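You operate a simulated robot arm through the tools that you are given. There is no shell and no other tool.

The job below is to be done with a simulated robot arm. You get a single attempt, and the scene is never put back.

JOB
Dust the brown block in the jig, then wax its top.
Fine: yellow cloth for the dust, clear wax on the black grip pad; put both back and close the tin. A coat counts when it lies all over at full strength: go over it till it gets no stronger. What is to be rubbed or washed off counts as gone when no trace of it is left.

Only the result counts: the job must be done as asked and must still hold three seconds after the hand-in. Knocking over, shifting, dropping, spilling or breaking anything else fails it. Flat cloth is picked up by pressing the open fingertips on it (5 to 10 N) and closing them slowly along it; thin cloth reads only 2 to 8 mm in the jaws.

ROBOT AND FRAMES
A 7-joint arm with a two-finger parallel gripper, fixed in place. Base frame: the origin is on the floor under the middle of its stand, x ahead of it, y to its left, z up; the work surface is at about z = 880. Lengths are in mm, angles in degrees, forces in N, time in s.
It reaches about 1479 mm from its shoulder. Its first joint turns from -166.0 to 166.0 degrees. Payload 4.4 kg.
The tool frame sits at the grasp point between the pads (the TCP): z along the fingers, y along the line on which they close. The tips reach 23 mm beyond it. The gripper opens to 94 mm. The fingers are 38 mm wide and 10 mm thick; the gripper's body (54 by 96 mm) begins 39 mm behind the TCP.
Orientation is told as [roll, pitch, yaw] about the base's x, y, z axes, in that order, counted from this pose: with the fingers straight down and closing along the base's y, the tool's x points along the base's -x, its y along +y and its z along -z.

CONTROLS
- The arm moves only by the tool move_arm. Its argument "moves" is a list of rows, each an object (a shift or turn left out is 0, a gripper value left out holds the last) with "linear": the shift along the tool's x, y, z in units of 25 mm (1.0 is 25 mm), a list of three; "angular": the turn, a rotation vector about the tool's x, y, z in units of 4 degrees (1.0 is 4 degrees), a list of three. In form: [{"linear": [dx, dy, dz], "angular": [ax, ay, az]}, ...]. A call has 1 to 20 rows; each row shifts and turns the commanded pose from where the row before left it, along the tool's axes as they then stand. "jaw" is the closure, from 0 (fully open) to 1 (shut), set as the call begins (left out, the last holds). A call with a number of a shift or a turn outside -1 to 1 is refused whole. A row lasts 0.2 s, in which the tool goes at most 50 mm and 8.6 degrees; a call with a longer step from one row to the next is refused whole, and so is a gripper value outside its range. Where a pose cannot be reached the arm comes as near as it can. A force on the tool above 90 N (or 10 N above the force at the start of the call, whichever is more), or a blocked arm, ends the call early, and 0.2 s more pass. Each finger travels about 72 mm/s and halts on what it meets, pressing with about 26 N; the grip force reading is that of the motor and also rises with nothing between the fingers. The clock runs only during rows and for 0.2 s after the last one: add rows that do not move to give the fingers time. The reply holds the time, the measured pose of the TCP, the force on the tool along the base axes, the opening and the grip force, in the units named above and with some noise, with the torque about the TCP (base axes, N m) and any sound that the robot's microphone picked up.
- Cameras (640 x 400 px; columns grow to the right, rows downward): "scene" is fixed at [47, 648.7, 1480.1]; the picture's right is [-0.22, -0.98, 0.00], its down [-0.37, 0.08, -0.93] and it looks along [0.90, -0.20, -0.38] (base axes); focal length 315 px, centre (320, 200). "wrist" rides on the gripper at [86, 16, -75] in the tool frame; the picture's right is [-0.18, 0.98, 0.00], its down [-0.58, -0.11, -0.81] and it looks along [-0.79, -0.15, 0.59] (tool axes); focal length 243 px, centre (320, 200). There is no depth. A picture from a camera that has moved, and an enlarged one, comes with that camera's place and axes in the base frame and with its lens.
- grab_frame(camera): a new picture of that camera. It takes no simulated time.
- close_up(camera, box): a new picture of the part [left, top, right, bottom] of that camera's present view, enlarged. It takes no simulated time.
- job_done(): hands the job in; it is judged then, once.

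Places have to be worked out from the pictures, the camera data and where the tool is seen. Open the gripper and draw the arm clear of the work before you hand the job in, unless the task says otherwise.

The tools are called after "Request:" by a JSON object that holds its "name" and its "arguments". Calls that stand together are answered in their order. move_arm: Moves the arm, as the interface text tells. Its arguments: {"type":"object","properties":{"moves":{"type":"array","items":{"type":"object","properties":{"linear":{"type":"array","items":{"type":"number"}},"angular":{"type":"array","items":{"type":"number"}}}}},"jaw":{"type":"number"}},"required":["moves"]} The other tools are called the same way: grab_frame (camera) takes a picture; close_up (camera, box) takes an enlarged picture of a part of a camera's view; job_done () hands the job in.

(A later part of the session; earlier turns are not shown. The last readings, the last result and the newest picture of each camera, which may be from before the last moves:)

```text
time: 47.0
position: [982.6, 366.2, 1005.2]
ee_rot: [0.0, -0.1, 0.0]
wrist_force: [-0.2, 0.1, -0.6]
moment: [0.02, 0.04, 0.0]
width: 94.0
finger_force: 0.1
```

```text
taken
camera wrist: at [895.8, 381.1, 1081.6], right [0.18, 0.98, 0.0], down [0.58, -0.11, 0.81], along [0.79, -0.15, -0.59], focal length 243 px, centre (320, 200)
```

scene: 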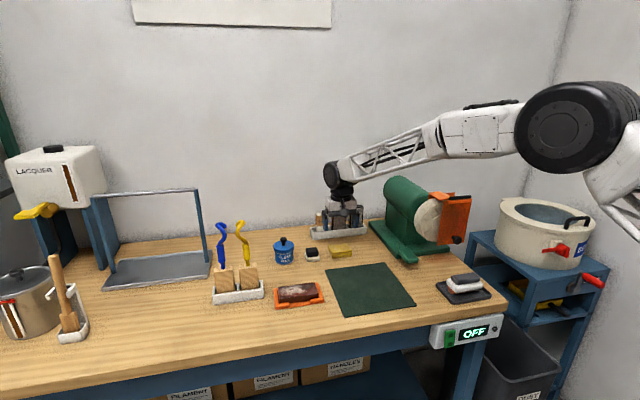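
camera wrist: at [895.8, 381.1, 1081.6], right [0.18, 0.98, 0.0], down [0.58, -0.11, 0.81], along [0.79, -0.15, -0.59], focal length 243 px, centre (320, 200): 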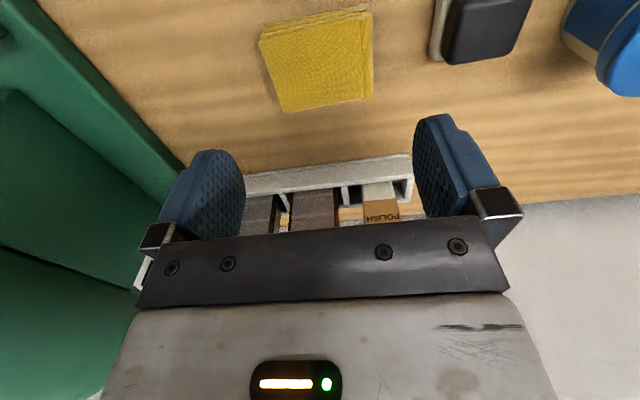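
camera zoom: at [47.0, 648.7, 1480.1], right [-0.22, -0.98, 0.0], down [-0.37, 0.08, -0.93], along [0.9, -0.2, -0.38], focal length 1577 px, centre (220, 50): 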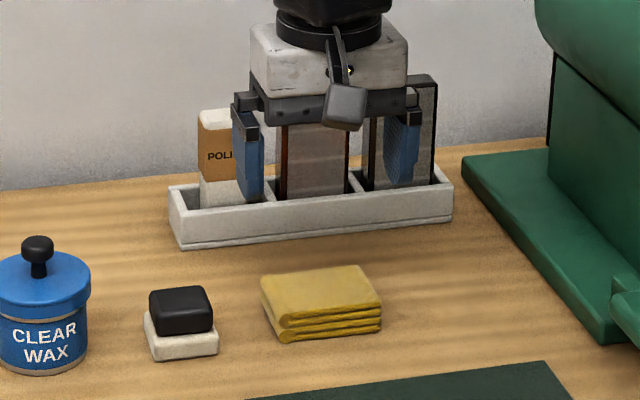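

The cloth is back in its place. Now I'll move to view the tin from slightly behind and above, to locate its knob.

Request:
{"name": "move_arm", "arguments": {"moves": [{"linear": [0.5, 0, -0.6]}, {"linear": [0.5, 0.9, -0.6]}, {"linear": [0.5, 0.9, -0.6]}, {"linear": [0.5, 0.9, -0.4]}, {"linear": [0.5, 0.9, 0]}, {"linear": [0.5, 0.9, 0]}, {"linear": [0.5, 0.9, 0]}, {"linear": [0.5, 0.9, 0]}, {"linear": [0.4, 0.9, 0]}, {"linear": [0, 0.92, 0]}, {"linear": [0, 0, 0]}]}}

Request:
{"name": "grab_frame", "arguments": {"camera": "wrist"}}

Request:
{"name": "close_up", "arguments": {"camera": "wrist", "box": [240, 110, 420, 230]}}

Request:
{"name": "close_up", "arguments": {"camera": "scene", "box": [260, 220, 340, 275]}}

```text
time: 49.4
position: [871.0, 568.8, 1060.4]
ee_rot: [-0.1, -0.1, -0.1]
wrist_force: [0.3, -0.4, -0.9]
moment: [0.01, -0.01, -0.01]
width: 93.8
finger_force: 0.1
```

```text
taken
camera wrist: at [785.3, 584.0, 1137.1], right [0.18, 0.98, 0.0], down [0.58, -0.11, 0.81], along [0.79, -0.15, -0.59], focal length 243 px, centre (320, 200)
```

wrist: 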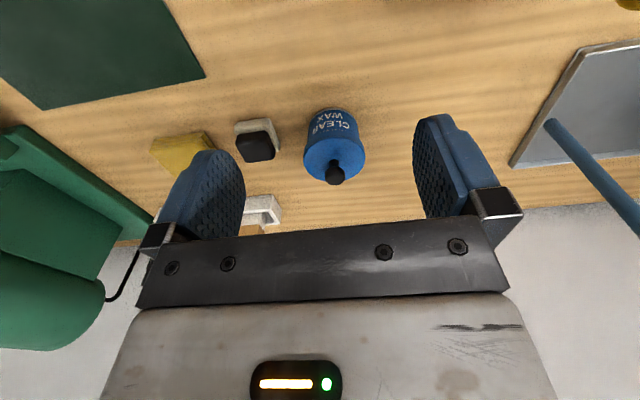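

```text
3.33 times, centred on (330, 170) of wrist
camera zoom: at [785.3, 584.0, 1137.1], right [0.18, 0.98, 0.0], down [0.58, -0.11, 0.81], along [0.79, -0.15, -0.59], focal length 809 px, centre (287, 300)
```

zoom: 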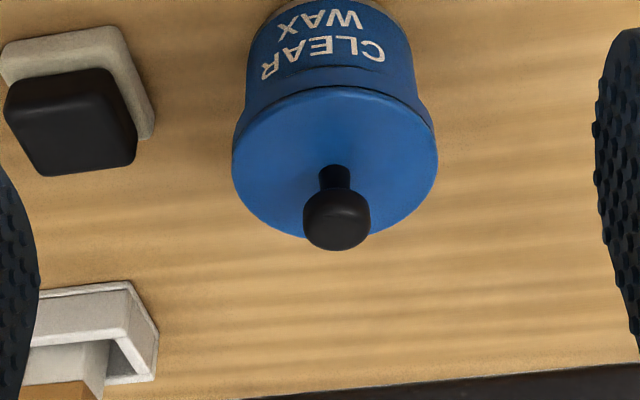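

```text
7.27 times, centred on (300, 248) of scene
camera zoom: at [47.0, 648.7, 1480.1], right [-0.22, -0.98, 0.0], down [-0.37, 0.08, -0.93], along [0.9, -0.2, -0.38], focal length 2293 px, centre (466, -146)
```

zoom: 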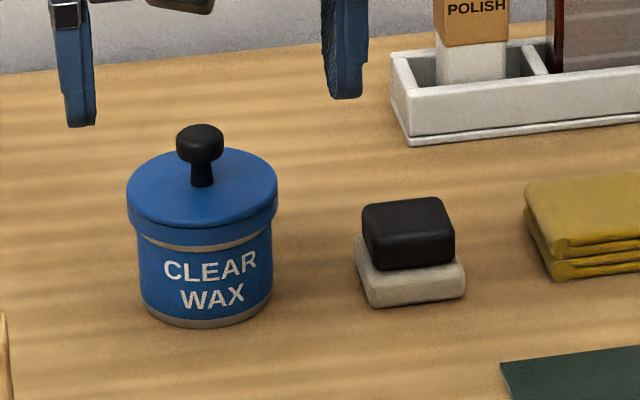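

The knob's centre is around (984, 566, 957), about 22 mm wide, with the lid top near z≈937. I'll go above it and check the alignment from closer.

Request:
{"name": "move_arm", "arguments": {"moves": [{"linear": [-0.9, -0.02, 0]}, {"linear": [-0.9, -0.02, 0]}, {"linear": [-0.9, -0.02, 0]}, {"linear": [-0.9, -0.03, 0]}, {"linear": [-0.92, -0.03, 0]}, {"linear": [0, 0, 0.8]}, {"linear": [0, 0, 0.8]}, {"linear": [0, 0, 0]}]}}

Request:
{"name": "grab_frame", "arguments": {"camera": "wrist"}}

Request:
{"name": "close_up", "arguments": {"camera": "scene", "box": [250, 180, 330, 275]}}

```text
time: 51.2
position: [984.1, 566.1, 1019.3]
ee_rot: [0.0, 0.0, 0.0]
wrist_force: [-0.3, -0.4, -0.3]
moment: [0.01, 0.02, 0.01]
width: 94.2
finger_force: 0.0
```

```text
taken
camera wrist: at [898.0, 581.3, 1095.8], right [0.18, 0.98, 0.0], down [0.58, -0.11, 0.81], along [0.79, -0.15, -0.59], focal length 243 px, centre (320, 200)
```

wrist: 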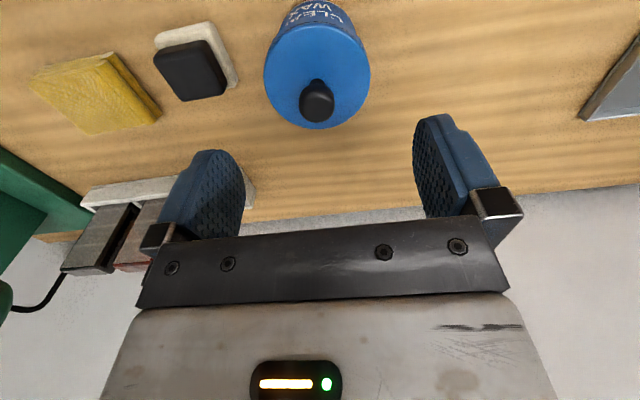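

```text
4.21 times, centred on (290, 228) of scene
camera zoom: at [47.0, 648.7, 1480.1], right [-0.22, -0.98, 0.0], down [-0.37, 0.08, -0.93], along [0.9, -0.2, -0.38], focal length 1328 px, centre (446, 84)
```

zoom: 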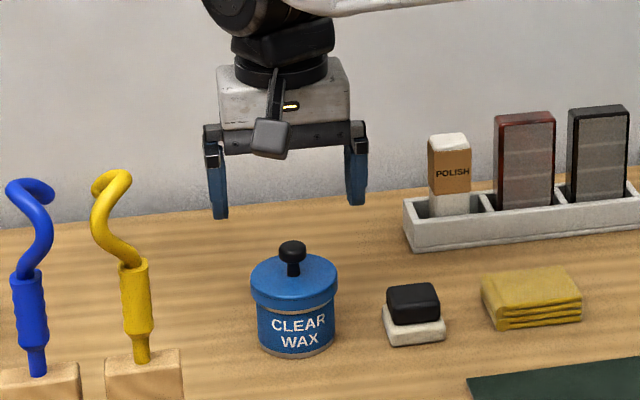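

The knob's axis appears at about (982, 564). I'll shift by 2 mm, lower to tip height 952, partly close, and look again.

Request:
{"name": "move_arm", "arguments": {"moves": [{"linear": [0.08, -0.09, 0.6]}, {"linear": [0, 0, 0.6]}, {"linear": [0, 0, 0.6]}, {"linear": [0, 0, 0]}, {"linear": [0, 0, 0]}], "jaw": 0.55}}

Request:
{"name": "grab_frame", "arguments": {"camera": "wrist"}}

Request:
{"name": "close_up", "arguments": {"camera": "scene", "box": [260, 200, 320, 270]}}

```text
time: 52.4
position: [983.1, 563.6, 975.2]
ee_rot: [0.0, -0.1, -0.1]
wrist_force: [0.1, -0.6, -0.3]
moment: [-0.01, -0.01, -0.01]
width: 42.5
finger_force: 0.1
```

```text
taken
camera wrist: at [896.1, 578.3, 1051.1], right [0.18, 0.98, 0.0], down [0.58, -0.11, 0.81], along [0.79, -0.15, -0.59], focal length 243 px, centre (320, 200)
```

wrist: 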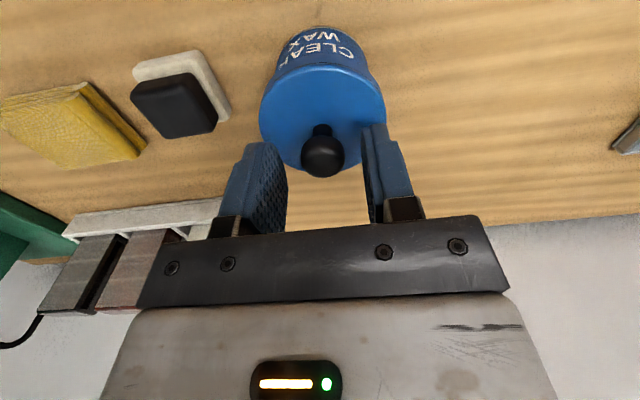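

```text
5.71 times, centred on (290, 235) of scene
camera zoom: at [47.0, 648.7, 1480.1], right [-0.22, -0.98, 0.0], down [-0.37, 0.08, -0.93], along [0.9, -0.2, -0.38], focal length 1802 px, centre (491, 0)
```

zoom: 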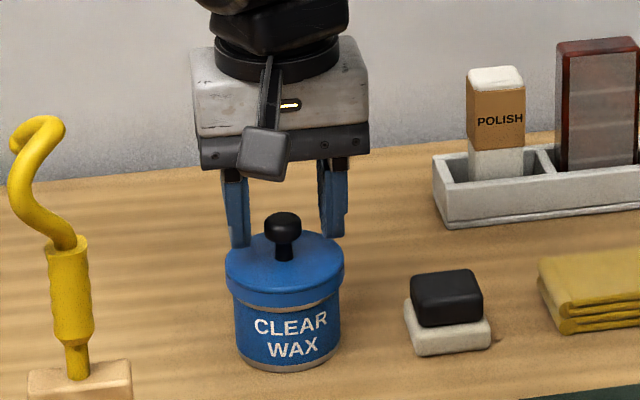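

The knob sits centred between the fingers. I'll lower about 10 mm so the tips stay just above the lid, then close gradually.

Request:
{"name": "move_arm", "arguments": {"moves": [{"linear": [0, 0, 0.2]}, {"linear": [0, 0, 0.2]}, {"linear": [0, 0, 0]}]}}

Request:
{"name": "move_arm", "arguments": {"moves": [{"linear": [0, 0, 0]}, {"linear": [0, 0, 0]}], "jaw": 0.72}}

Request:
{"name": "move_arm", "arguments": {"moves": [{"linear": [0, 0, 0]}, {"linear": [0, 0, 0]}], "jaw": 0.78}}

Request:
{"name": "grab_frame", "arguments": {"camera": "wrist"}}

Request:
{"name": "close_up", "arguments": {"camera": "scene", "box": [260, 200, 320, 270]}}

```text
time: 53.2
position: [982.3, 563.3, 966.0]
ee_rot: [-0.1, -0.2, -0.1]
wrist_force: [-0.5, 0.5, -0.2]
moment: [0.02, 0.0, 0.02]
width: 42.2
finger_force: 0.1
```

```text
time: 53.8
position: [981.0, 562.7, 965.0]
ee_rot: [0.0, 0.0, 0.0]
wrist_force: [-0.1, 0.5, 0.1]
moment: [-0.02, 0.02, 0.0]
width: 26.3
finger_force: 0.0
```

```text
time: 54.4
position: [981.6, 562.5, 965.8]
ee_rot: [0.1, -0.2, 0.1]
wrist_force: [0.6, 0.3, 0.0]
moment: [0.02, 0.04, -0.02]
width: 21.4
finger_force: 1.5
heard: snap
```

```text
taken
camera wrist: at [895.6, 578.0, 1041.4], right [0.18, 0.98, 0.0], down [0.58, -0.11, 0.81], along [0.79, -0.15, -0.59], focal length 243 px, centre (320, 200)
```

wrist: 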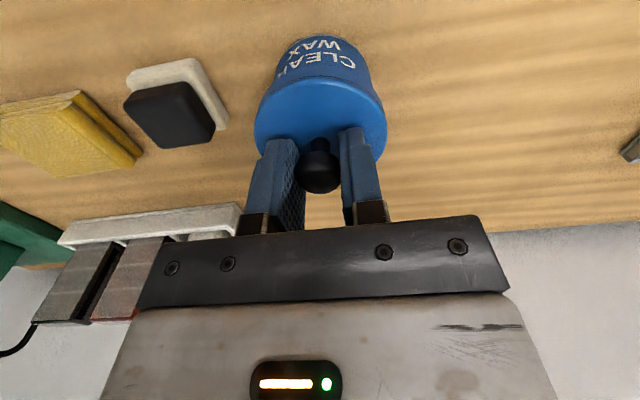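

```text
5.71 times, centred on (290, 235) of scene
camera zoom: at [47.0, 648.7, 1480.1], right [-0.22, -0.98, 0.0], down [-0.37, 0.08, -0.93], along [0.9, -0.2, -0.38], focal length 1802 px, centre (491, 0)
```

zoom: 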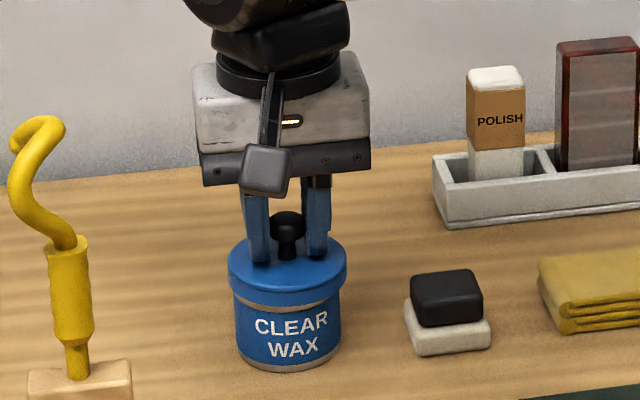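

A snap was heard and the lid shifted a hair: it's a snap-fit lid and has come loose. I'll finish gripping the knob and lift slowly.

Request:
{"name": "move_arm", "arguments": {"moves": [{"linear": [0, 0, 0]}, {"linear": [0, 0, 0]}], "jaw": 0.9}}

Request:
{"name": "move_arm", "arguments": {"moves": [{"linear": [0, 0, -0.1]}, {"linear": [0, 0, -0.1]}, {"linear": [0, 0, 0]}]}}

Request:
{"name": "close_up", "arguments": {"camera": "scene", "box": [260, 200, 320, 270]}}

```text
time: 55.0
position: [982.1, 563.2, 965.4]
ee_rot: [0.1, -0.1, 0.1]
wrist_force: [0.8, 0.3, 0.0]
moment: [0.0, 0.01, 0.01]
width: 19.8
finger_force: 25.8
```

```text
time: 55.8
position: [982.3, 562.2, 971.0]
ee_rot: [0.0, 0.0, 0.0]
wrist_force: [-0.5, 0.4, 1.0]
moment: [0.02, 0.0, 0.02]
width: 20.0
finger_force: 25.7
```

```text
5.71 times, centred on (290, 235) of scene
camera zoom: at [47.0, 648.7, 1480.1], right [-0.22, -0.98, 0.0], down [-0.37, 0.08, -0.93], along [0.9, -0.2, -0.38], focal length 1802 px, centre (491, 0)
```

zoom: 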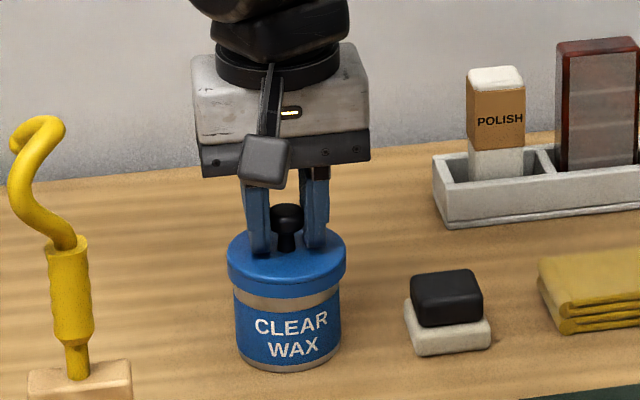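

The lid is off its seat and held by the knob. I'll raise it clear and carry it to the free area around (885, 515).

Request:
{"name": "move_arm", "arguments": {"moves": [{"linear": [0, 0, -0.4]}, {"linear": [0, 0, -0.6]}, {"linear": [0, 0, -0.6]}, {"linear": [0, 0, -0.2]}, {"linear": [0.65, -0.33, 0]}, {"linear": [0.65, -0.33, 0]}, {"linear": [0.65, -0.33, 0]}, {"linear": [0.65, -0.33, 0]}, {"linear": [0.65, -0.33, 0]}, {"linear": [0.65, -0.33, 0]}, {"linear": [0, 0, 0.6]}, {"linear": [0, 0, 0.6]}, {"linear": [0, 0, 0.6]}, {"linear": [0, 0, 0.6]}, {"linear": [0, 0, 0.2]}, {"linear": [0, 0, 0]}]}}

Request:
{"name": "grab_frame", "arguments": {"camera": "scene"}}

Request:
{"name": "close_up", "arguments": {"camera": "scene", "box": [250, 210, 350, 290]}}

```text
time: 59.2
position: [886.5, 515.0, 949.7]
ee_rot: [0.0, -0.2, 0.0]
wrist_force: [0.5, 0.4, -0.3]
moment: [0.0, 0.0, 0.01]
width: 20.1
finger_force: 26.4
```

```text
taken
```

scene: 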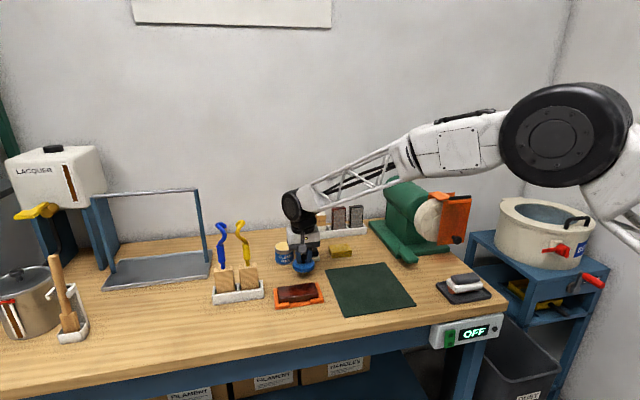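

```text
5.00 times, centred on (300, 250) of scene
camera zoom: at [47.0, 648.7, 1480.1], right [-0.22, -0.98, 0.0], down [-0.37, 0.08, -0.93], along [0.9, -0.2, -0.38], focal length 1577 px, centre (420, -50)
```

zoom: 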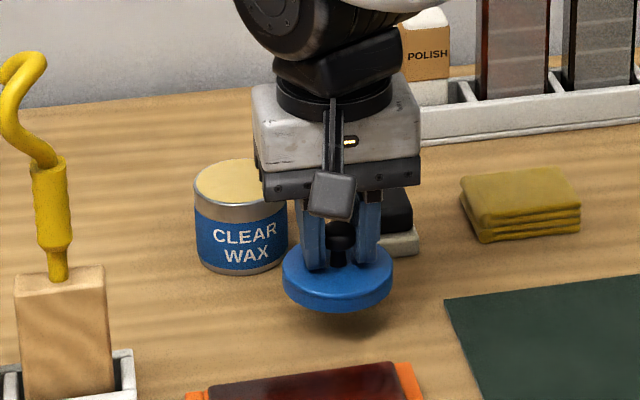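

The tin is open with pale wax near its rim. I'll lower the lid onto the bench in small steps.

Request:
{"name": "move_arm", "arguments": {"moves": [{"linear": [0, 0, 0.3]}, {"linear": [0, 0, 0.3]}, {"linear": [0, 0, 0]}]}}

Request:
{"name": "move_arm", "arguments": {"moves": [{"linear": [0, 0, 0.1]}, {"linear": [0, 0, 0]}]}}

Request:
{"name": "move_arm", "arguments": {"moves": [{"linear": [0, 0, 0.08]}, {"linear": [0, 0, 0]}]}}

Request:
{"name": "move_arm", "arguments": {"moves": [{"linear": [0, 0, 0.06]}, {"linear": [0, 0, 0]}]}}

Request:
{"name": "close_up", "arguments": {"camera": "scene", "box": [270, 220, 350, 290]}}

```text
time: 60.0
position: [883.2, 513.4, 934.0]
ee_rot: [-0.1, -0.1, 0.0]
wrist_force: [0.0, 0.2, 0.0]
moment: [0.0, 0.0, -0.01]
width: 20.5
finger_force: 26.1
```

```text
time: 60.6
position: [885.3, 513.7, 933.2]
ee_rot: [0.0, -0.1, -0.1]
wrist_force: [-1.1, -0.3, -0.2]
moment: [0.0, -0.01, 0.03]
width: 20.2
finger_force: 25.7
```

```text
time: 61.2
position: [885.0, 513.6, 930.5]
ee_rot: [-0.1, -0.1, 0.0]
wrist_force: [-0.3, 0.1, -0.6]
moment: [0.0, -0.01, -0.01]
width: 20.2
finger_force: 26.5
```

```text
time: 61.8
position: [885.0, 514.0, 928.4]
ee_rot: [0.0, -0.1, -0.1]
wrist_force: [0.6, -0.4, -0.2]
moment: [-0.01, 0.01, 0.01]
width: 20.0
finger_force: 25.8
```

```text
5.71 times, centred on (310, 255) of scene
camera zoom: at [47.0, 648.7, 1480.1], right [-0.22, -0.98, 0.0], down [-0.37, 0.08, -0.93], along [0.9, -0.2, -0.38], focal length 1802 px, centre (377, -114)
```

zoom: 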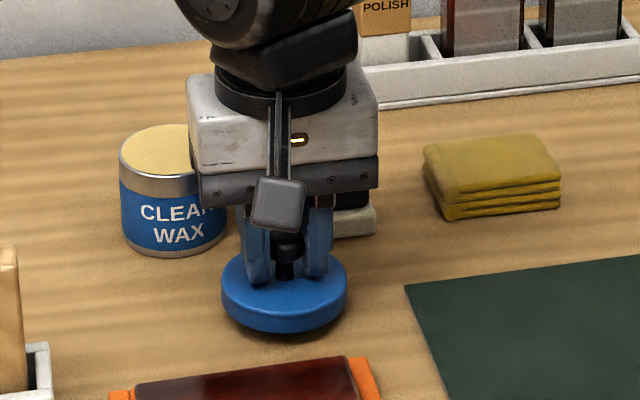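

Request:
{"name": "move_arm", "arguments": {"moves": [{"linear": [0, 0, 0.06]}, {"linear": [0, 0, 0]}]}}

Request:
{"name": "move_arm", "arguments": {"moves": [{"linear": [0, 0, 0.05]}, {"linear": [0, 0, 0]}]}}

Request:
{"name": "move_arm", "arguments": {"moves": [{"linear": [0, 0, 0.05]}, {"linear": [0, 0, 0]}]}}

```text
time: 62.4
position: [884.3, 514.7, 927.8]
ee_rot: [0.0, 0.0, 0.0]
wrist_force: [0.6, 0.1, -0.5]
moment: [0.01, 0.01, -0.01]
width: 20.0
finger_force: 25.7
```

```text
time: 63.0
position: [884.5, 513.7, 926.5]
ee_rot: [0.1, -0.1, -0.1]
wrist_force: [0.0, 0.3, -0.7]
moment: [-0.01, 0.0, 0.04]
width: 20.0
finger_force: 25.9
```

```text
time: 63.6
position: [884.9, 514.9, 925.5]
ee_rot: [0.0, -0.2, 0.0]
wrist_force: [0.5, 0.4, -0.5]
moment: [0.0, 0.01, 0.0]
width: 20.0
finger_force: 26.3
```

Request:
{"name": "move_arm", "arguments": {"moves": [{"linear": [0, 0, 0.05]}, {"linear": [0, 0, 0]}]}}

Request:
{"name": "move_arm", "arguments": {"moves": [{"linear": [0, 0, 0.05]}, {"linear": [0, 0, 0]}]}}

Request:
{"name": "close_up", "arguments": {"camera": "scene", "box": [280, 230, 330, 290]}}

```text
time: 64.2
position: [884.9, 514.3, 925.2]
ee_rot: [0.1, -0.1, -0.1]
wrist_force: [-0.2, -0.1, -1.0]
moment: [0.01, 0.0, 0.0]
width: 20.3
finger_force: 25.8
```

```text
time: 64.8
position: [884.0, 513.2, 922.5]
ee_rot: [0.0, -0.1, 0.0]
wrist_force: [-0.6, 0.1, -0.2]
moment: [-0.03, -0.01, 0.02]
width: 20.3
finger_force: 25.8
```

```text
6.67 times, centred on (305, 260) of scene
camera zoom: at [47.0, 648.7, 1480.1], right [-0.22, -0.98, 0.0], down [-0.37, 0.08, -0.93], along [0.9, -0.2, -0.38], focal length 2102 px, centre (420, -200)
```

zoom: 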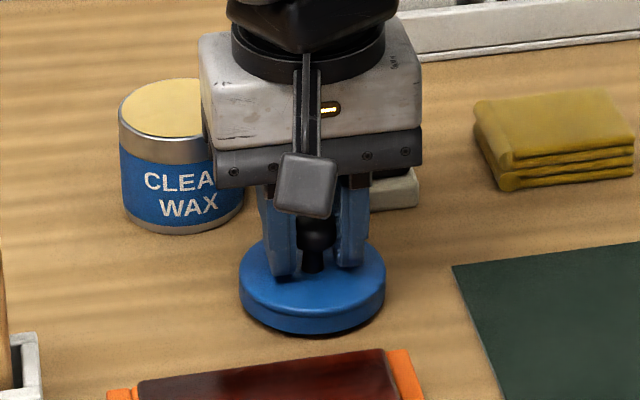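

Request:
{"name": "move_arm", "arguments": {"moves": [{"linear": [0, 0, 0.04]}, {"linear": [0, 0, 0]}]}}

Request:
{"name": "move_arm", "arguments": {"moves": [{"linear": [0, 0, 0.04]}, {"linear": [0, 0, 0]}]}}

Request:
{"name": "move_arm", "arguments": {"moves": [{"linear": [0, 0, 0.04]}, {"linear": [0, 0, 0]}]}}

```text
time: 65.4
position: [885.0, 514.1, 922.4]
ee_rot: [0.0, 0.0, -0.1]
wrist_force: [-0.6, 0.8, 1.0]
moment: [-0.01, -0.01, -0.04]
width: 19.9
finger_force: 25.9
```

```text
time: 66.0
position: [884.9, 514.1, 920.3]
ee_rot: [-0.1, 0.0, 0.0]
wrist_force: [0.3, 0.5, 0.2]
moment: [0.01, -0.01, -0.01]
width: 20.1
finger_force: 26.4
```

```text
time: 66.6
position: [882.8, 514.3, 919.2]
ee_rot: [0.0, -0.1, 0.0]
wrist_force: [-0.8, 0.6, -0.7]
moment: [0.01, 0.02, 0.04]
width: 20.1
finger_force: 26.1
```

Request:
{"name": "move_arm", "arguments": {"moves": [{"linear": [0, 0, 0.04]}, {"linear": [0, 0, 0]}]}}

Request:
{"name": "move_arm", "arguments": {"moves": [{"linear": [0, 0, 0.04]}, {"linear": [0, 0, 0]}]}}

Request:
{"name": "close_up", "arguments": {"camera": "scene", "box": [280, 230, 330, 290]}}

```text
time: 67.2
position: [884.5, 513.4, 919.6]
ee_rot: [0.1, -0.1, -0.1]
wrist_force: [0.7, 0.2, 5.1]
moment: [-0.15, -0.01, 0.03]
width: 20.1
finger_force: 25.6
```

```text
time: 67.8
position: [884.7, 514.3, 918.4]
ee_rot: [0.1, 0.0, 0.0]
wrist_force: [1.0, 4.7, 10.3]
moment: [-0.17, 0.02, -0.03]
width: 20.2
finger_force: 25.8
```

```text
6.67 times, centred on (305, 260) of scene
camera zoom: at [47.0, 648.7, 1480.1], right [-0.22, -0.98, 0.0], down [-0.37, 0.08, -0.93], along [0.9, -0.2, -0.38], focal length 2102 px, centre (420, -200)
```

zoom: 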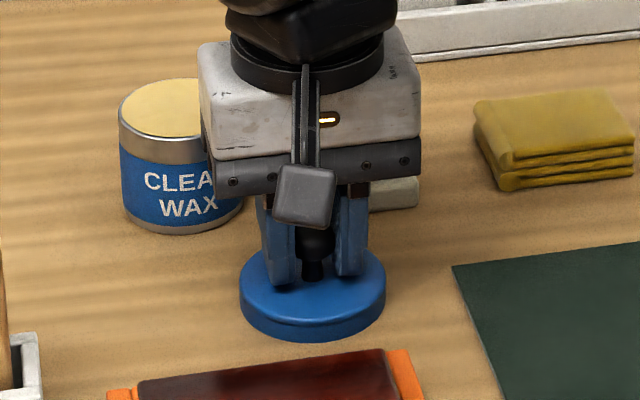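

The lid rests on the bench. I'll ease off a touch, open the jaws halfway and rise.

Request:
{"name": "move_arm", "arguments": {"moves": [{"linear": [0, 0, -0.04]}, {"linear": [0, 0, 0]}]}}

Request:
{"name": "move_arm", "arguments": {"moves": [{"linear": [0, 0, 0]}, {"linear": [0, 0, 0]}], "jaw": 0.5}}

Request:
{"name": "move_arm", "arguments": {"moves": [{"linear": [0, 0, -0.4]}, {"linear": [0, 0, -0.8]}, {"linear": [0, 0, -0.8]}, {"linear": [0, 0, -0.8]}, {"linear": [0, 0, 0]}]}}

Request:
{"name": "close_up", "arguments": {"camera": "scene", "box": [250, 210, 350, 290]}}

Request:
{"name": "grab_frame", "arguments": {"camera": "wrist"}}

```text
time: 68.4
position: [884.8, 513.9, 918.0]
ee_rot: [0.0, 0.0, 0.0]
wrist_force: [-0.7, 0.6, 0.4]
moment: [0.0, 0.0, 0.03]
width: 20.1
finger_force: 26.3
```

```text
time: 69.0
position: [884.9, 513.6, 918.1]
ee_rot: [-0.1, -0.1, 0.0]
wrist_force: [-0.4, 0.3, -0.1]
moment: [0.0, 0.0, -0.01]
width: 46.8
finger_force: 0.1
```

```text
time: 70.2
position: [885.1, 515.3, 989.8]
ee_rot: [0.0, -0.1, 0.0]
wrist_force: [-0.7, -0.9, 0.7]
moment: [-0.03, 0.0, -0.02]
width: 47.1
finger_force: 0.0
```

```text
5.00 times, centred on (300, 250) of scene
camera zoom: at [47.0, 648.7, 1480.1], right [-0.22, -0.98, 0.0], down [-0.37, 0.08, -0.93], along [0.9, -0.2, -0.38], focal length 1577 px, centre (420, -50)
```

zoom: 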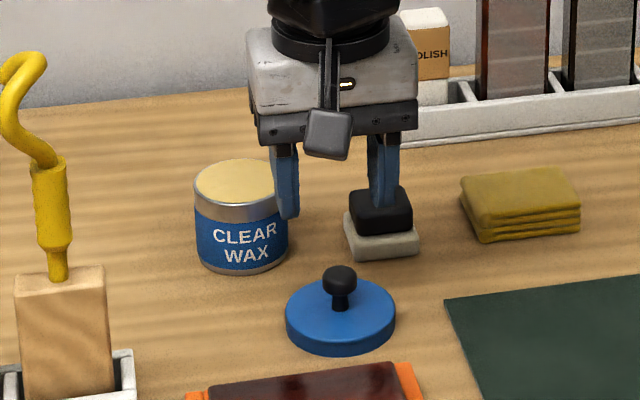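

```text
taken
camera wrist: at [798.8, 530.7, 1064.4], right [0.18, 0.98, 0.0], down [0.58, -0.11, 0.81], along [0.79, -0.15, -0.59], focal length 243 px, centre (320, 200)
```

wrist: 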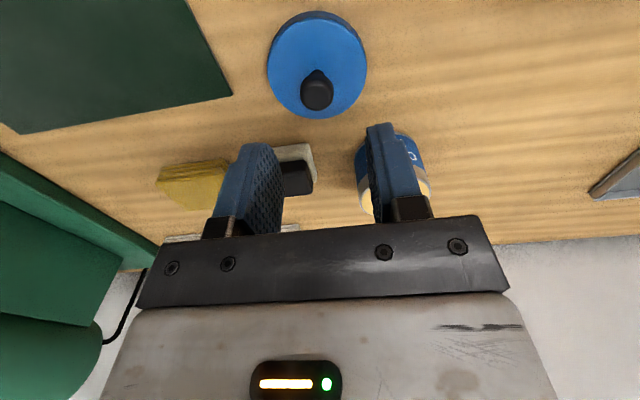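

The lid lies flat on the bench. Next I go above the pad with the jaws at about 62 mm and check its alignment.

Request:
{"name": "move_arm", "arguments": {"moves": [{"linear": [-0.6, -0.29, 0]}, {"linear": [-0.6, -0.29, 0]}, {"linear": [-0.6, -0.29, 0]}, {"linear": [-0.6, -0.3, 0]}, {"linear": [-0.6, -0.3, 0]}, {"linear": [-0.6, -0.3, 0]}, {"linear": [0, 0, 0.4]}, {"linear": [0, 0, 0.4]}, {"linear": [0, 0, 0]}], "jaw": 0.34}}

Request:
{"name": "grab_frame", "arguments": {"camera": "wrist"}}

Request:
{"name": "close_up", "arguments": {"camera": "scene", "box": [270, 200, 370, 280]}}

```text
time: 72.2
position: [975.4, 468.9, 969.1]
ee_rot: [0.1, -0.1, 0.0]
wrist_force: [1.0, 0.0, 0.6]
moment: [0.02, 0.0, -0.01]
width: 62.0
finger_force: 0.1
```

```text
taken
camera wrist: at [888.8, 484.6, 1044.9], right [0.18, 0.98, 0.0], down [0.58, -0.11, 0.81], along [0.79, -0.15, -0.59], focal length 243 px, centre (320, 200)
```

wrist: 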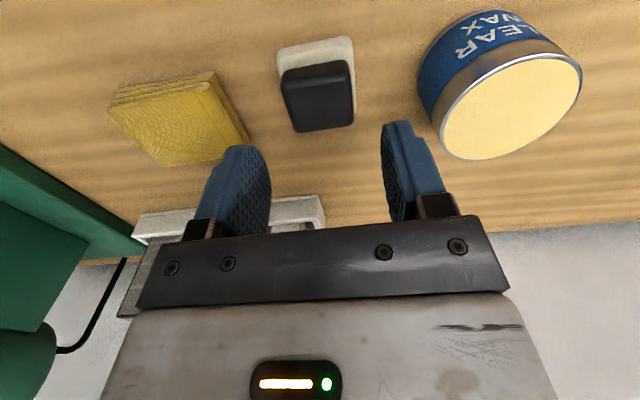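

```text
5.00 times, centred on (320, 240) of scene
camera zoom: at [47.0, 648.7, 1480.1], right [-0.22, -0.98, 0.0], down [-0.37, 0.08, -0.93], along [0.9, -0.2, -0.38], focal length 1577 px, centre (320, 0)
```

zoom: 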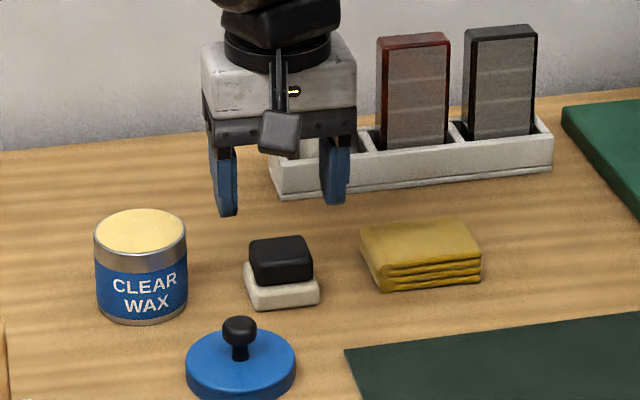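

The pad's grip is centred between the fingers near (972, 470). I'll descend so the tips stop just above the white felt.

Request:
{"name": "move_arm", "arguments": {"moves": [{"linear": [0.08, 0, 0.5]}, {"linear": [0, 0, 0.5]}, {"linear": [0, 0, 0.5]}, {"linear": [0, 0, 0.3]}, {"linear": [0, 0, 0]}]}}

Request:
{"name": "grab_frame", "arguments": {"camera": "wrist"}}

Request:
{"name": "close_up", "arguments": {"camera": "scene", "box": [280, 210, 350, 270]}}

```text
time: 73.4
position: [973.1, 470.7, 923.4]
ee_rot: [0.1, 0.0, 0.0]
wrist_force: [0.2, -0.2, 0.1]
moment: [-0.03, -0.01, -0.01]
width: 61.9
finger_force: 0.0
```

```text
taken
camera wrist: at [886.4, 485.5, 999.7], right [0.18, 0.98, 0.0], down [0.58, -0.11, 0.81], along [0.79, -0.15, -0.59], focal length 243 px, centre (320, 200)
```

wrist: 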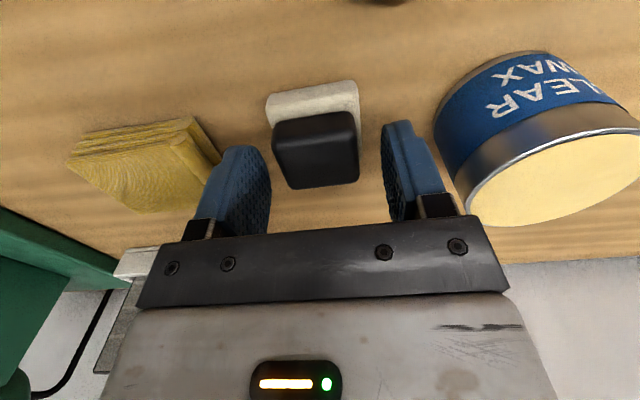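

```text
6.67 times, centred on (315, 240) of scene
camera zoom: at [47.0, 648.7, 1480.1], right [-0.22, -0.98, 0.0], down [-0.37, 0.08, -0.93], along [0.9, -0.2, -0.38], focal length 2102 px, centre (353, -67)
```

zoom: 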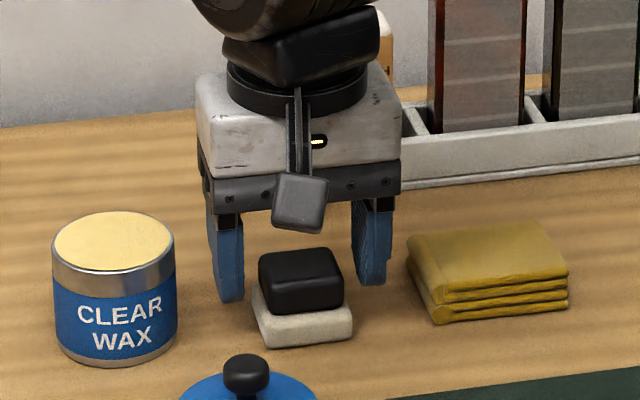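

The grip is centred. I'll close in steps.

Request:
{"name": "move_arm", "arguments": {"moves": [{"linear": [0, 0, 0.04]}, {"linear": [0, 0, 0]}], "jaw": 0.52}}

Request:
{"name": "move_arm", "arguments": {"moves": [{"linear": [0, 0, 0]}, {"linear": [0, 0, 0]}], "jaw": 0.6}}

Request:
{"name": "move_arm", "arguments": {"moves": [{"linear": [0, 0, 0]}, {"linear": [0, 0, 0]}], "jaw": 0.75}}

Request:
{"name": "close_up", "arguments": {"camera": "scene", "box": [280, 210, 350, 270]}}

Request:
{"name": "grab_frame", "arguments": {"camera": "wrist"}}

```text
time: 74.0
position: [972.1, 470.6, 921.8]
ee_rot: [0.0, -0.2, 0.0]
wrist_force: [0.0, 0.8, 0.3]
moment: [-0.01, 0.0, 0.01]
width: 45.1
finger_force: 0.1
```

```text
time: 74.6
position: [972.3, 469.7, 921.4]
ee_rot: [-0.1, -0.1, 0.0]
wrist_force: [0.3, 0.1, 0.1]
moment: [-0.01, 0.0, -0.02]
width: 38.8
finger_force: 26.0
```

```text
time: 75.2
position: [972.8, 471.6, 922.6]
ee_rot: [-0.1, -0.1, 0.0]
wrist_force: [0.3, -1.0, 0.1]
moment: [-0.02, -0.02, 0.0]
width: 38.8
finger_force: 26.1
```

```text
6.67 times, centred on (315, 240) of scene
camera zoom: at [47.0, 648.7, 1480.1], right [-0.22, -0.98, 0.0], down [-0.37, 0.08, -0.93], along [0.9, -0.2, -0.38], focal length 2102 px, centre (353, -67)
```

zoom: 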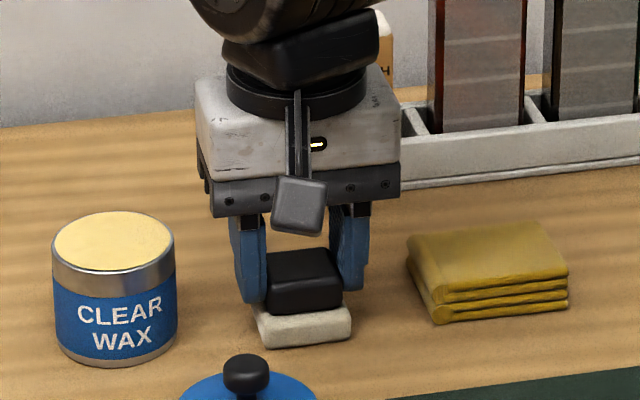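

```text
taken
camera wrist: at [886.4, 485.8, 998.2], right [0.18, 0.98, 0.0], down [0.58, -0.11, 0.81], along [0.79, -0.15, -0.59], focal length 243 px, centre (320, 200)
```

wrist: 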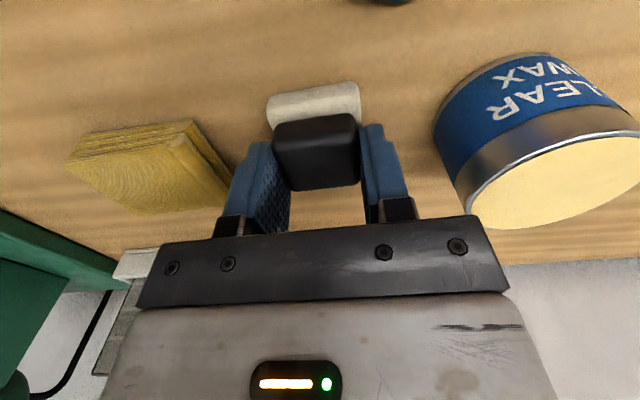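

The pad's grip is held firmly (38.8 mm, 26 N). I'll lift it straight up and look at how the felt sits relative to the hand.

Request:
{"name": "move_arm", "arguments": {"moves": [{"linear": [0, 0, -0.3]}, {"linear": [0, 0, -0.7]}, {"linear": [0, 0, -1]}, {"linear": [0, 0, -1]}, {"linear": [0, 0, 0]}]}}

Request:
{"name": "close_up", "arguments": {"camera": "scene", "box": [280, 190, 350, 250]}}

Request:
{"name": "grab_frame", "arguments": {"camera": "wrist"}}

```text
time: 76.4
position: [971.8, 468.3, 996.7]
ee_rot: [0.0, -0.1, 0.1]
wrist_force: [-1.2, 0.9, -0.7]
moment: [0.0, 0.04, 0.01]
width: 38.8
finger_force: 26.0
```

```text
6.67 times, centred on (315, 220) of scene
camera zoom: at [47.0, 648.7, 1480.1], right [-0.22, -0.98, 0.0], down [-0.37, 0.08, -0.93], along [0.9, -0.2, -0.38], focal length 2102 px, centre (353, 67)
```

zoom: 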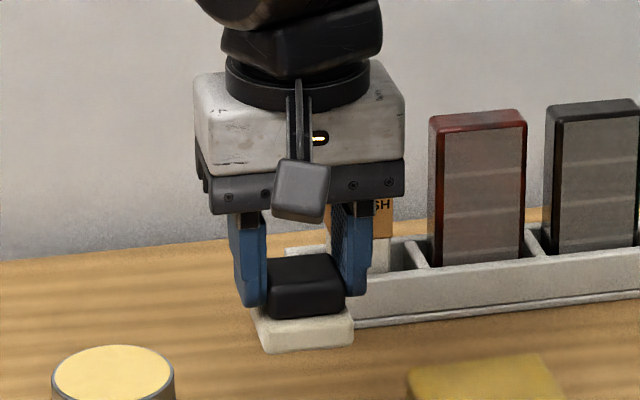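

```text
taken
camera wrist: at [886.0, 484.5, 1072.8], right [0.18, 0.98, 0.0], down [0.58, -0.11, 0.81], along [0.79, -0.15, -0.59], focal length 243 px, centre (320, 200)
```

wrist: 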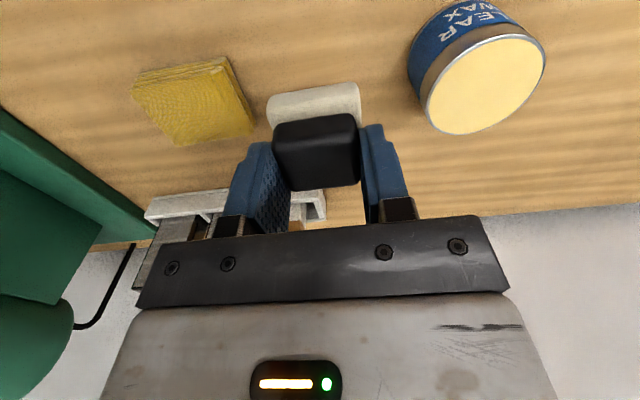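

The felt is about 45 x 45 mm and centred under the hand. The tin's centre is around (980, 566). I'll move over the tin.

Request:
{"name": "move_arm", "arguments": {"moves": [{"linear": [-0.06, 0.64, 0]}, {"linear": [-0.06, 0.64, 0]}, {"linear": [-0.05, 0.64, 0]}, {"linear": [-0.05, 0.64, 0]}, {"linear": [-0.05, 0.64, 0]}, {"linear": [-0.05, 0.64, 0]}, {"linear": [0, 0, 0]}]}}

Request:
{"name": "close_up", "arguments": {"camera": "scene", "box": [255, 200, 325, 270]}}

Request:
{"name": "grab_frame", "arguments": {"camera": "wrist"}}

```text
time: 78.0
position: [981.7, 565.4, 998.0]
ee_rot: [0.0, -0.1, 0.0]
wrist_force: [0.4, -0.8, 0.2]
moment: [-0.02, 0.01, 0.02]
width: 38.8
finger_force: 26.2
```

```text
5.71 times, centred on (290, 235) of scene
camera zoom: at [47.0, 648.7, 1480.1], right [-0.22, -0.98, 0.0], down [-0.37, 0.08, -0.93], along [0.9, -0.2, -0.38], focal length 1802 px, centre (491, 0)
```

zoom: 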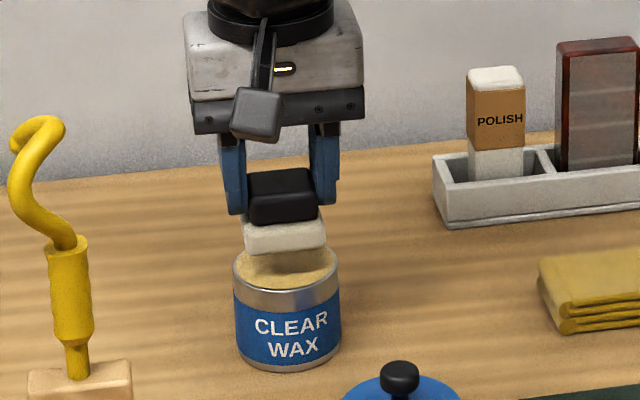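

```text
taken
camera wrist: at [895.6, 580.6, 1073.7], right [0.18, 0.98, 0.0], down [0.58, -0.11, 0.81], along [0.79, -0.15, -0.59], focal length 243 px, centre (320, 200)
```

wrist: 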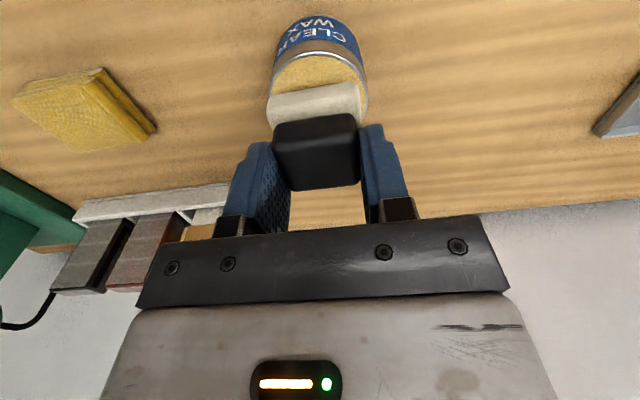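

The pad is well centred over the tin. I'll lower gently until it touches the wax.

Request:
{"name": "move_arm", "arguments": {"moves": [{"linear": [0, 0, 0.3]}, {"linear": [0, 0, 0.3]}, {"linear": [0, 0, 0]}]}}

Request:
{"name": "close_up", "arguments": {"camera": "scene", "box": [265, 220, 315, 270]}}

Request:
{"name": "grab_frame", "arguments": {"camera": "wrist"}}

```text
time: 78.8
position: [980.3, 564.2, 982.8]
ee_rot: [0.0, -0.1, 0.0]
wrist_force: [0.7, -0.1, 0.2]
moment: [-0.03, -0.05, -0.03]
width: 38.7
finger_force: 25.4
```

```text
8.00 times, centred on (290, 245) of scene
camera zoom: at [47.0, 648.7, 1480.1], right [-0.22, -0.98, 0.0], down [-0.37, 0.08, -0.93], along [0.9, -0.2, -0.38], focal length 2523 px, centre (560, -160)
```

zoom: 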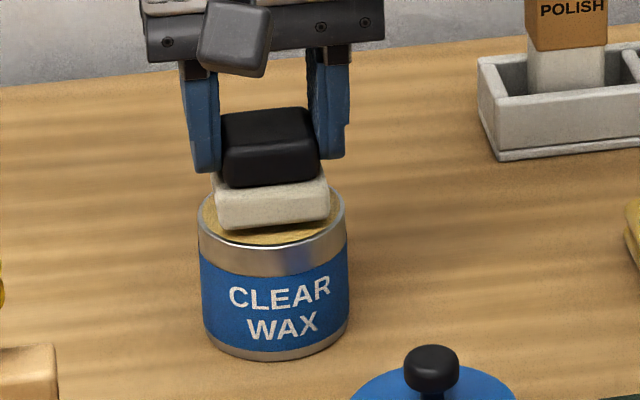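

```text
taken
camera wrist: at [895.4, 580.3, 1058.7], right [0.18, 0.98, 0.0], down [0.58, -0.11, 0.81], along [0.79, -0.15, -0.59], focal length 243 px, centre (320, 200)
```

wrist: 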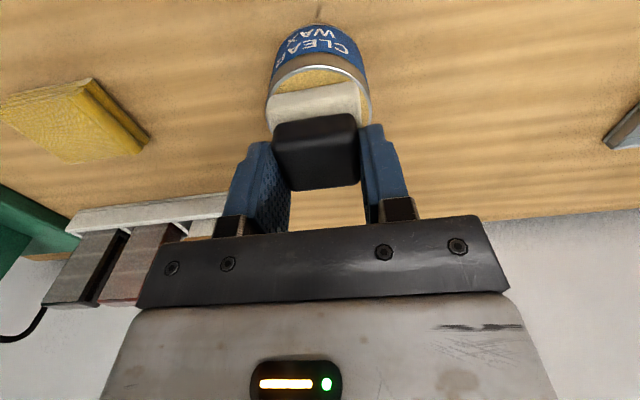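

Request:
{"name": "move_arm", "arguments": {"moves": [{"linear": [0, 0, 0.1]}, {"linear": [0, 0, 0.04]}, {"linear": [0, 0, 0]}]}}

Request:
{"name": "move_arm", "arguments": {"moves": [{"linear": [0, 0, 0.04]}, {"linear": [0, 0, 0]}]}}

Request:
{"name": "move_arm", "arguments": {"moves": [{"linear": [0, 0, 0.04]}, {"linear": [0, 0, 0]}]}}

```text
time: 79.6
position: [980.7, 565.4, 979.2]
ee_rot: [0.0, -0.1, 0.0]
wrist_force: [0.5, 0.2, -0.7]
moment: [-0.03, -0.01, 0.0]
width: 38.9
finger_force: 26.1
```

```text
time: 80.2
position: [979.5, 565.9, 978.2]
ee_rot: [0.0, -0.1, 0.0]
wrist_force: [0.7, 0.3, -0.3]
moment: [0.01, 0.01, 0.05]
width: 38.9
finger_force: 26.2
```

```text
time: 80.8
position: [981.3, 565.7, 977.1]
ee_rot: [0.0, -0.1, 0.0]
wrist_force: [0.4, -1.1, 6.2]
moment: [-0.06, 0.04, 0.01]
width: 38.7
finger_force: 25.9
```

Contact with the wax at 6 N. I'll press very slightly more, hold a moment, then lift and check.

Request:
{"name": "move_arm", "arguments": {"moves": [{"linear": [0, 0, 0.02]}, {"linear": [0, 0, 0]}, {"linear": [0, 0, 0]}, {"linear": [0, 0, 0]}]}}

Request:
{"name": "close_up", "arguments": {"camera": "scene", "box": [265, 220, 315, 270]}}

Request:
{"name": "move_arm", "arguments": {"moves": [{"linear": [0, 0, -0.2]}, {"linear": [0, 0, -0.6]}, {"linear": [0, 0, -0.8]}, {"linear": [0, 0, 0]}]}}

Request:
{"name": "close_up", "arguments": {"camera": "scene", "box": [255, 200, 325, 270]}}

Request:
{"name": "close_up", "arguments": {"camera": "wrist", "box": [230, 0, 410, 200]}}

```text
time: 81.8
position: [981.6, 565.8, 977.9]
ee_rot: [0.1, -0.1, -0.1]
wrist_force: [1.3, -0.6, 18.4]
moment: [-0.04, -0.01, -0.01]
width: 38.9
finger_force: 26.5
```

```text
8.00 times, centred on (290, 245) of scene
camera zoom: at [47.0, 648.7, 1480.1], right [-0.22, -0.98, 0.0], down [-0.37, 0.08, -0.93], along [0.9, -0.2, -0.38], focal length 2523 px, centre (560, -160)
```

zoom: 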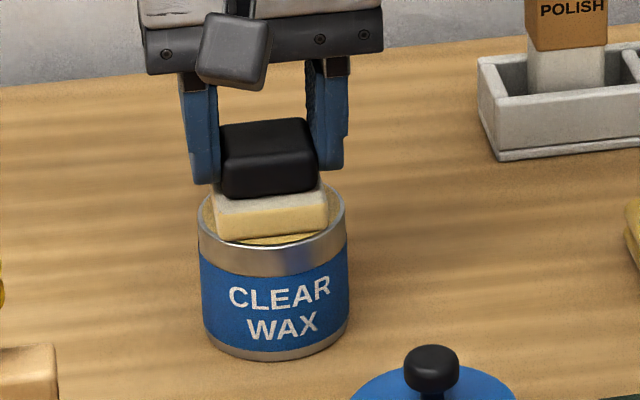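

```text
time: 82.8
position: [980.8, 566.7, 1016.5]
ee_rot: [0.0, 0.0, -0.1]
wrist_force: [0.3, 0.0, -1.3]
moment: [0.04, 0.03, 0.02]
width: 39.0
finger_force: 26.4
```

```text
5.71 times, centred on (290, 235) of scene
camera zoom: at [47.0, 648.7, 1480.1], right [-0.22, -0.98, 0.0], down [-0.37, 0.08, -0.93], along [0.9, -0.2, -0.38], focal length 1802 px, centre (491, 0)
```

zoom: 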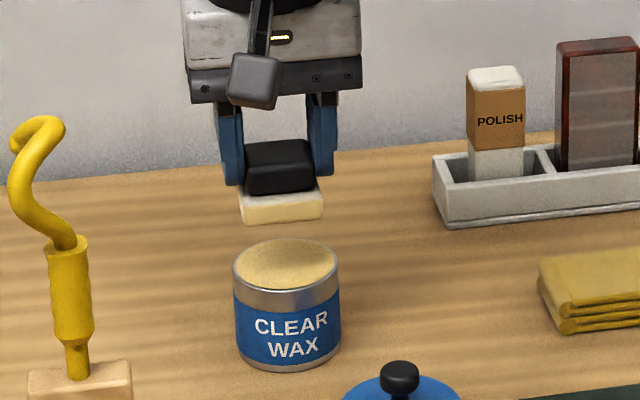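

```text
2.00 times, centred on (320, 100) of wrist
camera zoom: at [894.6, 581.5, 1093.2], right [0.18, 0.98, 0.0], down [0.58, -0.11, 0.81], along [0.79, -0.15, -0.59], focal length 485 px, centre (320, 400)
```

zoom: 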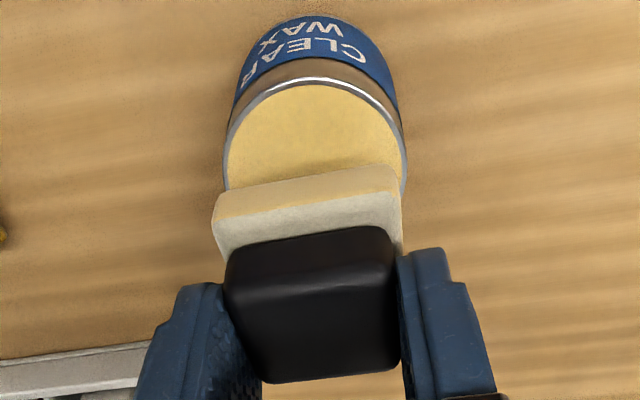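

The felt's lower part is now wax-tinted, so it's loaded. I'll carry it over to the block's middle and lower to just above contact (expected TCP z≈948).

Request:
{"name": "move_arm", "arguments": {"moves": [{"linear": [0.9, -0.07, 0]}, {"linear": [0.9, -0.07, 0]}, {"linear": [0.9, -0.07, 0]}, {"linear": [0.9, -0.07, 0]}, {"linear": [0.9, -0.07, 0]}, {"linear": [0.9, -0.07, 0]}, {"linear": [0.9, -0.08, 0]}, {"linear": [0.9, -0.08, 0]}, {"linear": [0.8, -0.08, 0]}, {"linear": [0, 0, 0.7]}, {"linear": [0, 0, 0.7]}, {"linear": [0, 0, 0.7]}, {"linear": [0, 0, 0.4]}, {"linear": [0, 0, 0]}]}}

Request:
{"name": "close_up", "arguments": {"camera": "scene", "box": [250, 220, 350, 310]}}

Request:
{"name": "grab_frame", "arguments": {"camera": "wrist"}}

```text
time: 85.8
position: [779.4, 548.3, 954.0]
ee_rot: [0.0, -0.2, -0.1]
wrist_force: [0.1, 0.6, 0.2]
moment: [-0.03, 0.0, 0.01]
width: 38.8
finger_force: 26.3
```

```text
4.44 times, centred on (300, 265) of scene
camera zoom: at [47.0, 648.7, 1480.1], right [-0.22, -0.98, 0.0], down [-0.37, 0.08, -0.93], along [0.9, -0.2, -0.38], focal length 1401 px, centre (409, -89)
```

zoom: 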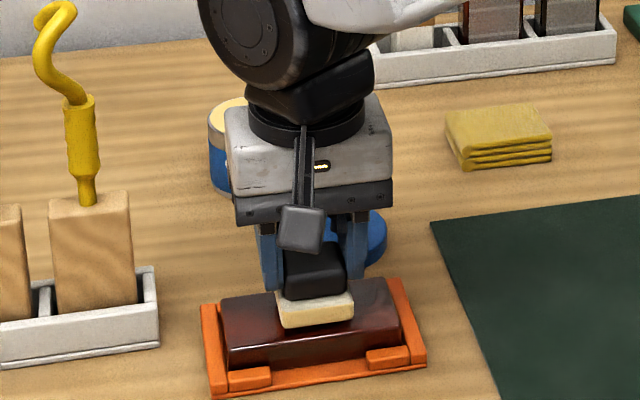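

```text
taken
camera wrist: at [694.6, 563.2, 1030.0], right [0.18, 0.98, 0.0], down [0.58, -0.11, 0.81], along [0.79, -0.15, -0.59], focal length 243 px, centre (320, 200)
```

wrist: 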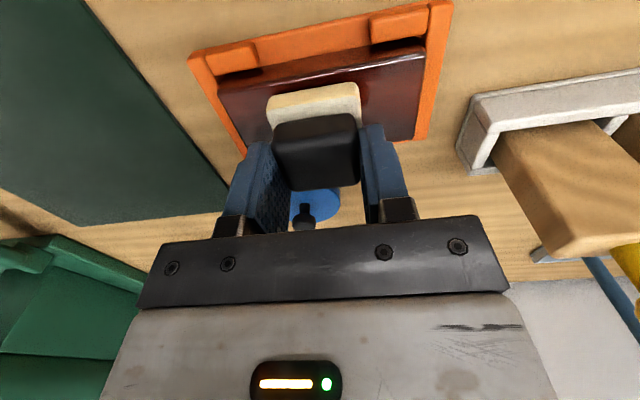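

The pad is centred over the block. I'll step down to contact.

Request:
{"name": "move_arm", "arguments": {"moves": [{"linear": [0, 0, 0.12]}, {"linear": [0, 0, 0.06]}, {"linear": [0, 0, 0]}]}}

Request:
{"name": "move_arm", "arguments": {"moves": [{"linear": [0, 0, 0.04]}, {"linear": [0, 0, 0]}]}}

Request:
{"name": "move_arm", "arguments": {"moves": [{"linear": [0, 0, 0.03]}, {"linear": [0, 0, 0]}]}}

```text
time: 86.6
position: [781.2, 549.7, 950.0]
ee_rot: [0.0, -0.1, 0.0]
wrist_force: [-0.2, -0.9, -0.2]
moment: [0.01, -0.01, -0.05]
width: 38.9
finger_force: 26.0
```

```text
time: 87.2
position: [780.2, 548.6, 949.6]
ee_rot: [0.0, -0.2, 0.0]
wrist_force: [0.0, -0.2, 0.6]
moment: [0.01, 0.02, -0.04]
width: 38.8
finger_force: 25.7
```

```text
time: 87.8
position: [779.9, 548.7, 948.1]
ee_rot: [-0.1, 0.0, 0.1]
wrist_force: [0.4, 0.2, -0.3]
moment: [-0.02, -0.01, -0.02]
width: 38.9
finger_force: 25.5
```

Request:
{"name": "move_arm", "arguments": {"moves": [{"linear": [0, 0, 0.03]}, {"linear": [0, 0, 0]}]}}

Request:
{"name": "move_arm", "arguments": {"moves": [{"linear": [0, 0, 0.02]}, {"linear": [0, 0, 0]}]}}

```text
time: 88.4
position: [780.9, 549.3, 947.9]
ee_rot: [0.0, -0.1, 0.0]
wrist_force: [-0.1, -0.4, 3.8]
moment: [0.01, -0.02, 0.01]
width: 38.7
finger_force: 25.7
```

```text
time: 89.0
position: [780.9, 549.0, 947.9]
ee_rot: [0.1, 0.0, 0.0]
wrist_force: [-0.7, 0.9, 10.5]
moment: [0.05, 0.07, -0.02]
width: 38.8
finger_force: 26.0
```

Contact at about 10 N. I'll stroke the full length on the near lane first, then check the force.

Request:
{"name": "move_arm", "arguments": {"moves": [{"linear": [0.24, 0.3, 0]}, {"linear": [0, 0.4, 0]}, {"linear": [0, 0.4, 0]}, {"linear": [0, 0.4, 0]}, {"linear": [0, -0.4, 0]}, {"linear": [0, -0.4, 0]}, {"linear": [0, -0.4, 0]}, {"linear": [0, -0.4, 0]}, {"linear": [0, -0.4, 0]}, {"linear": [0, -0.4, 0]}, {"linear": [0, -0.4, 0]}, {"linear": [0, -0.2, 0]}, {"linear": [0, 0, 0]}]}}

Request:
{"name": "close_up", "arguments": {"camera": "scene", "box": [260, 250, 340, 314]}}

```text
time: 91.8
position: [775.6, 510.0, 947.3]
ee_rot: [-0.1, -0.1, 0.0]
wrist_force: [1.1, 4.0, 21.7]
moment: [0.13, -0.02, 0.0]
width: 38.8
finger_force: 26.2
```

```text
6.25 times, centred on (300, 282) of scene
camera zoom: at [47.0, 648.7, 1480.1], right [-0.22, -0.98, 0.0], down [-0.37, 0.08, -0.93], along [0.9, -0.2, -0.38], focal length 1971 px, centre (445, -312)
```

zoom: 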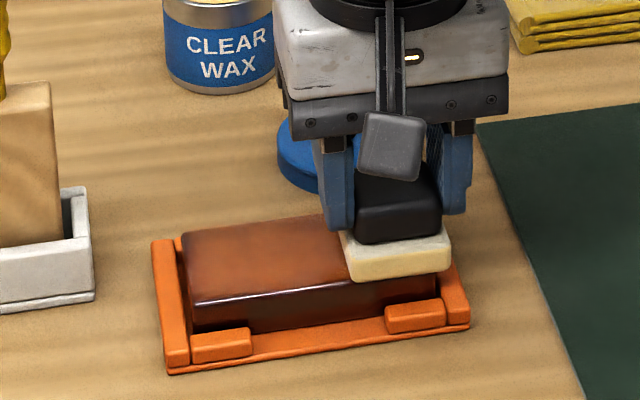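

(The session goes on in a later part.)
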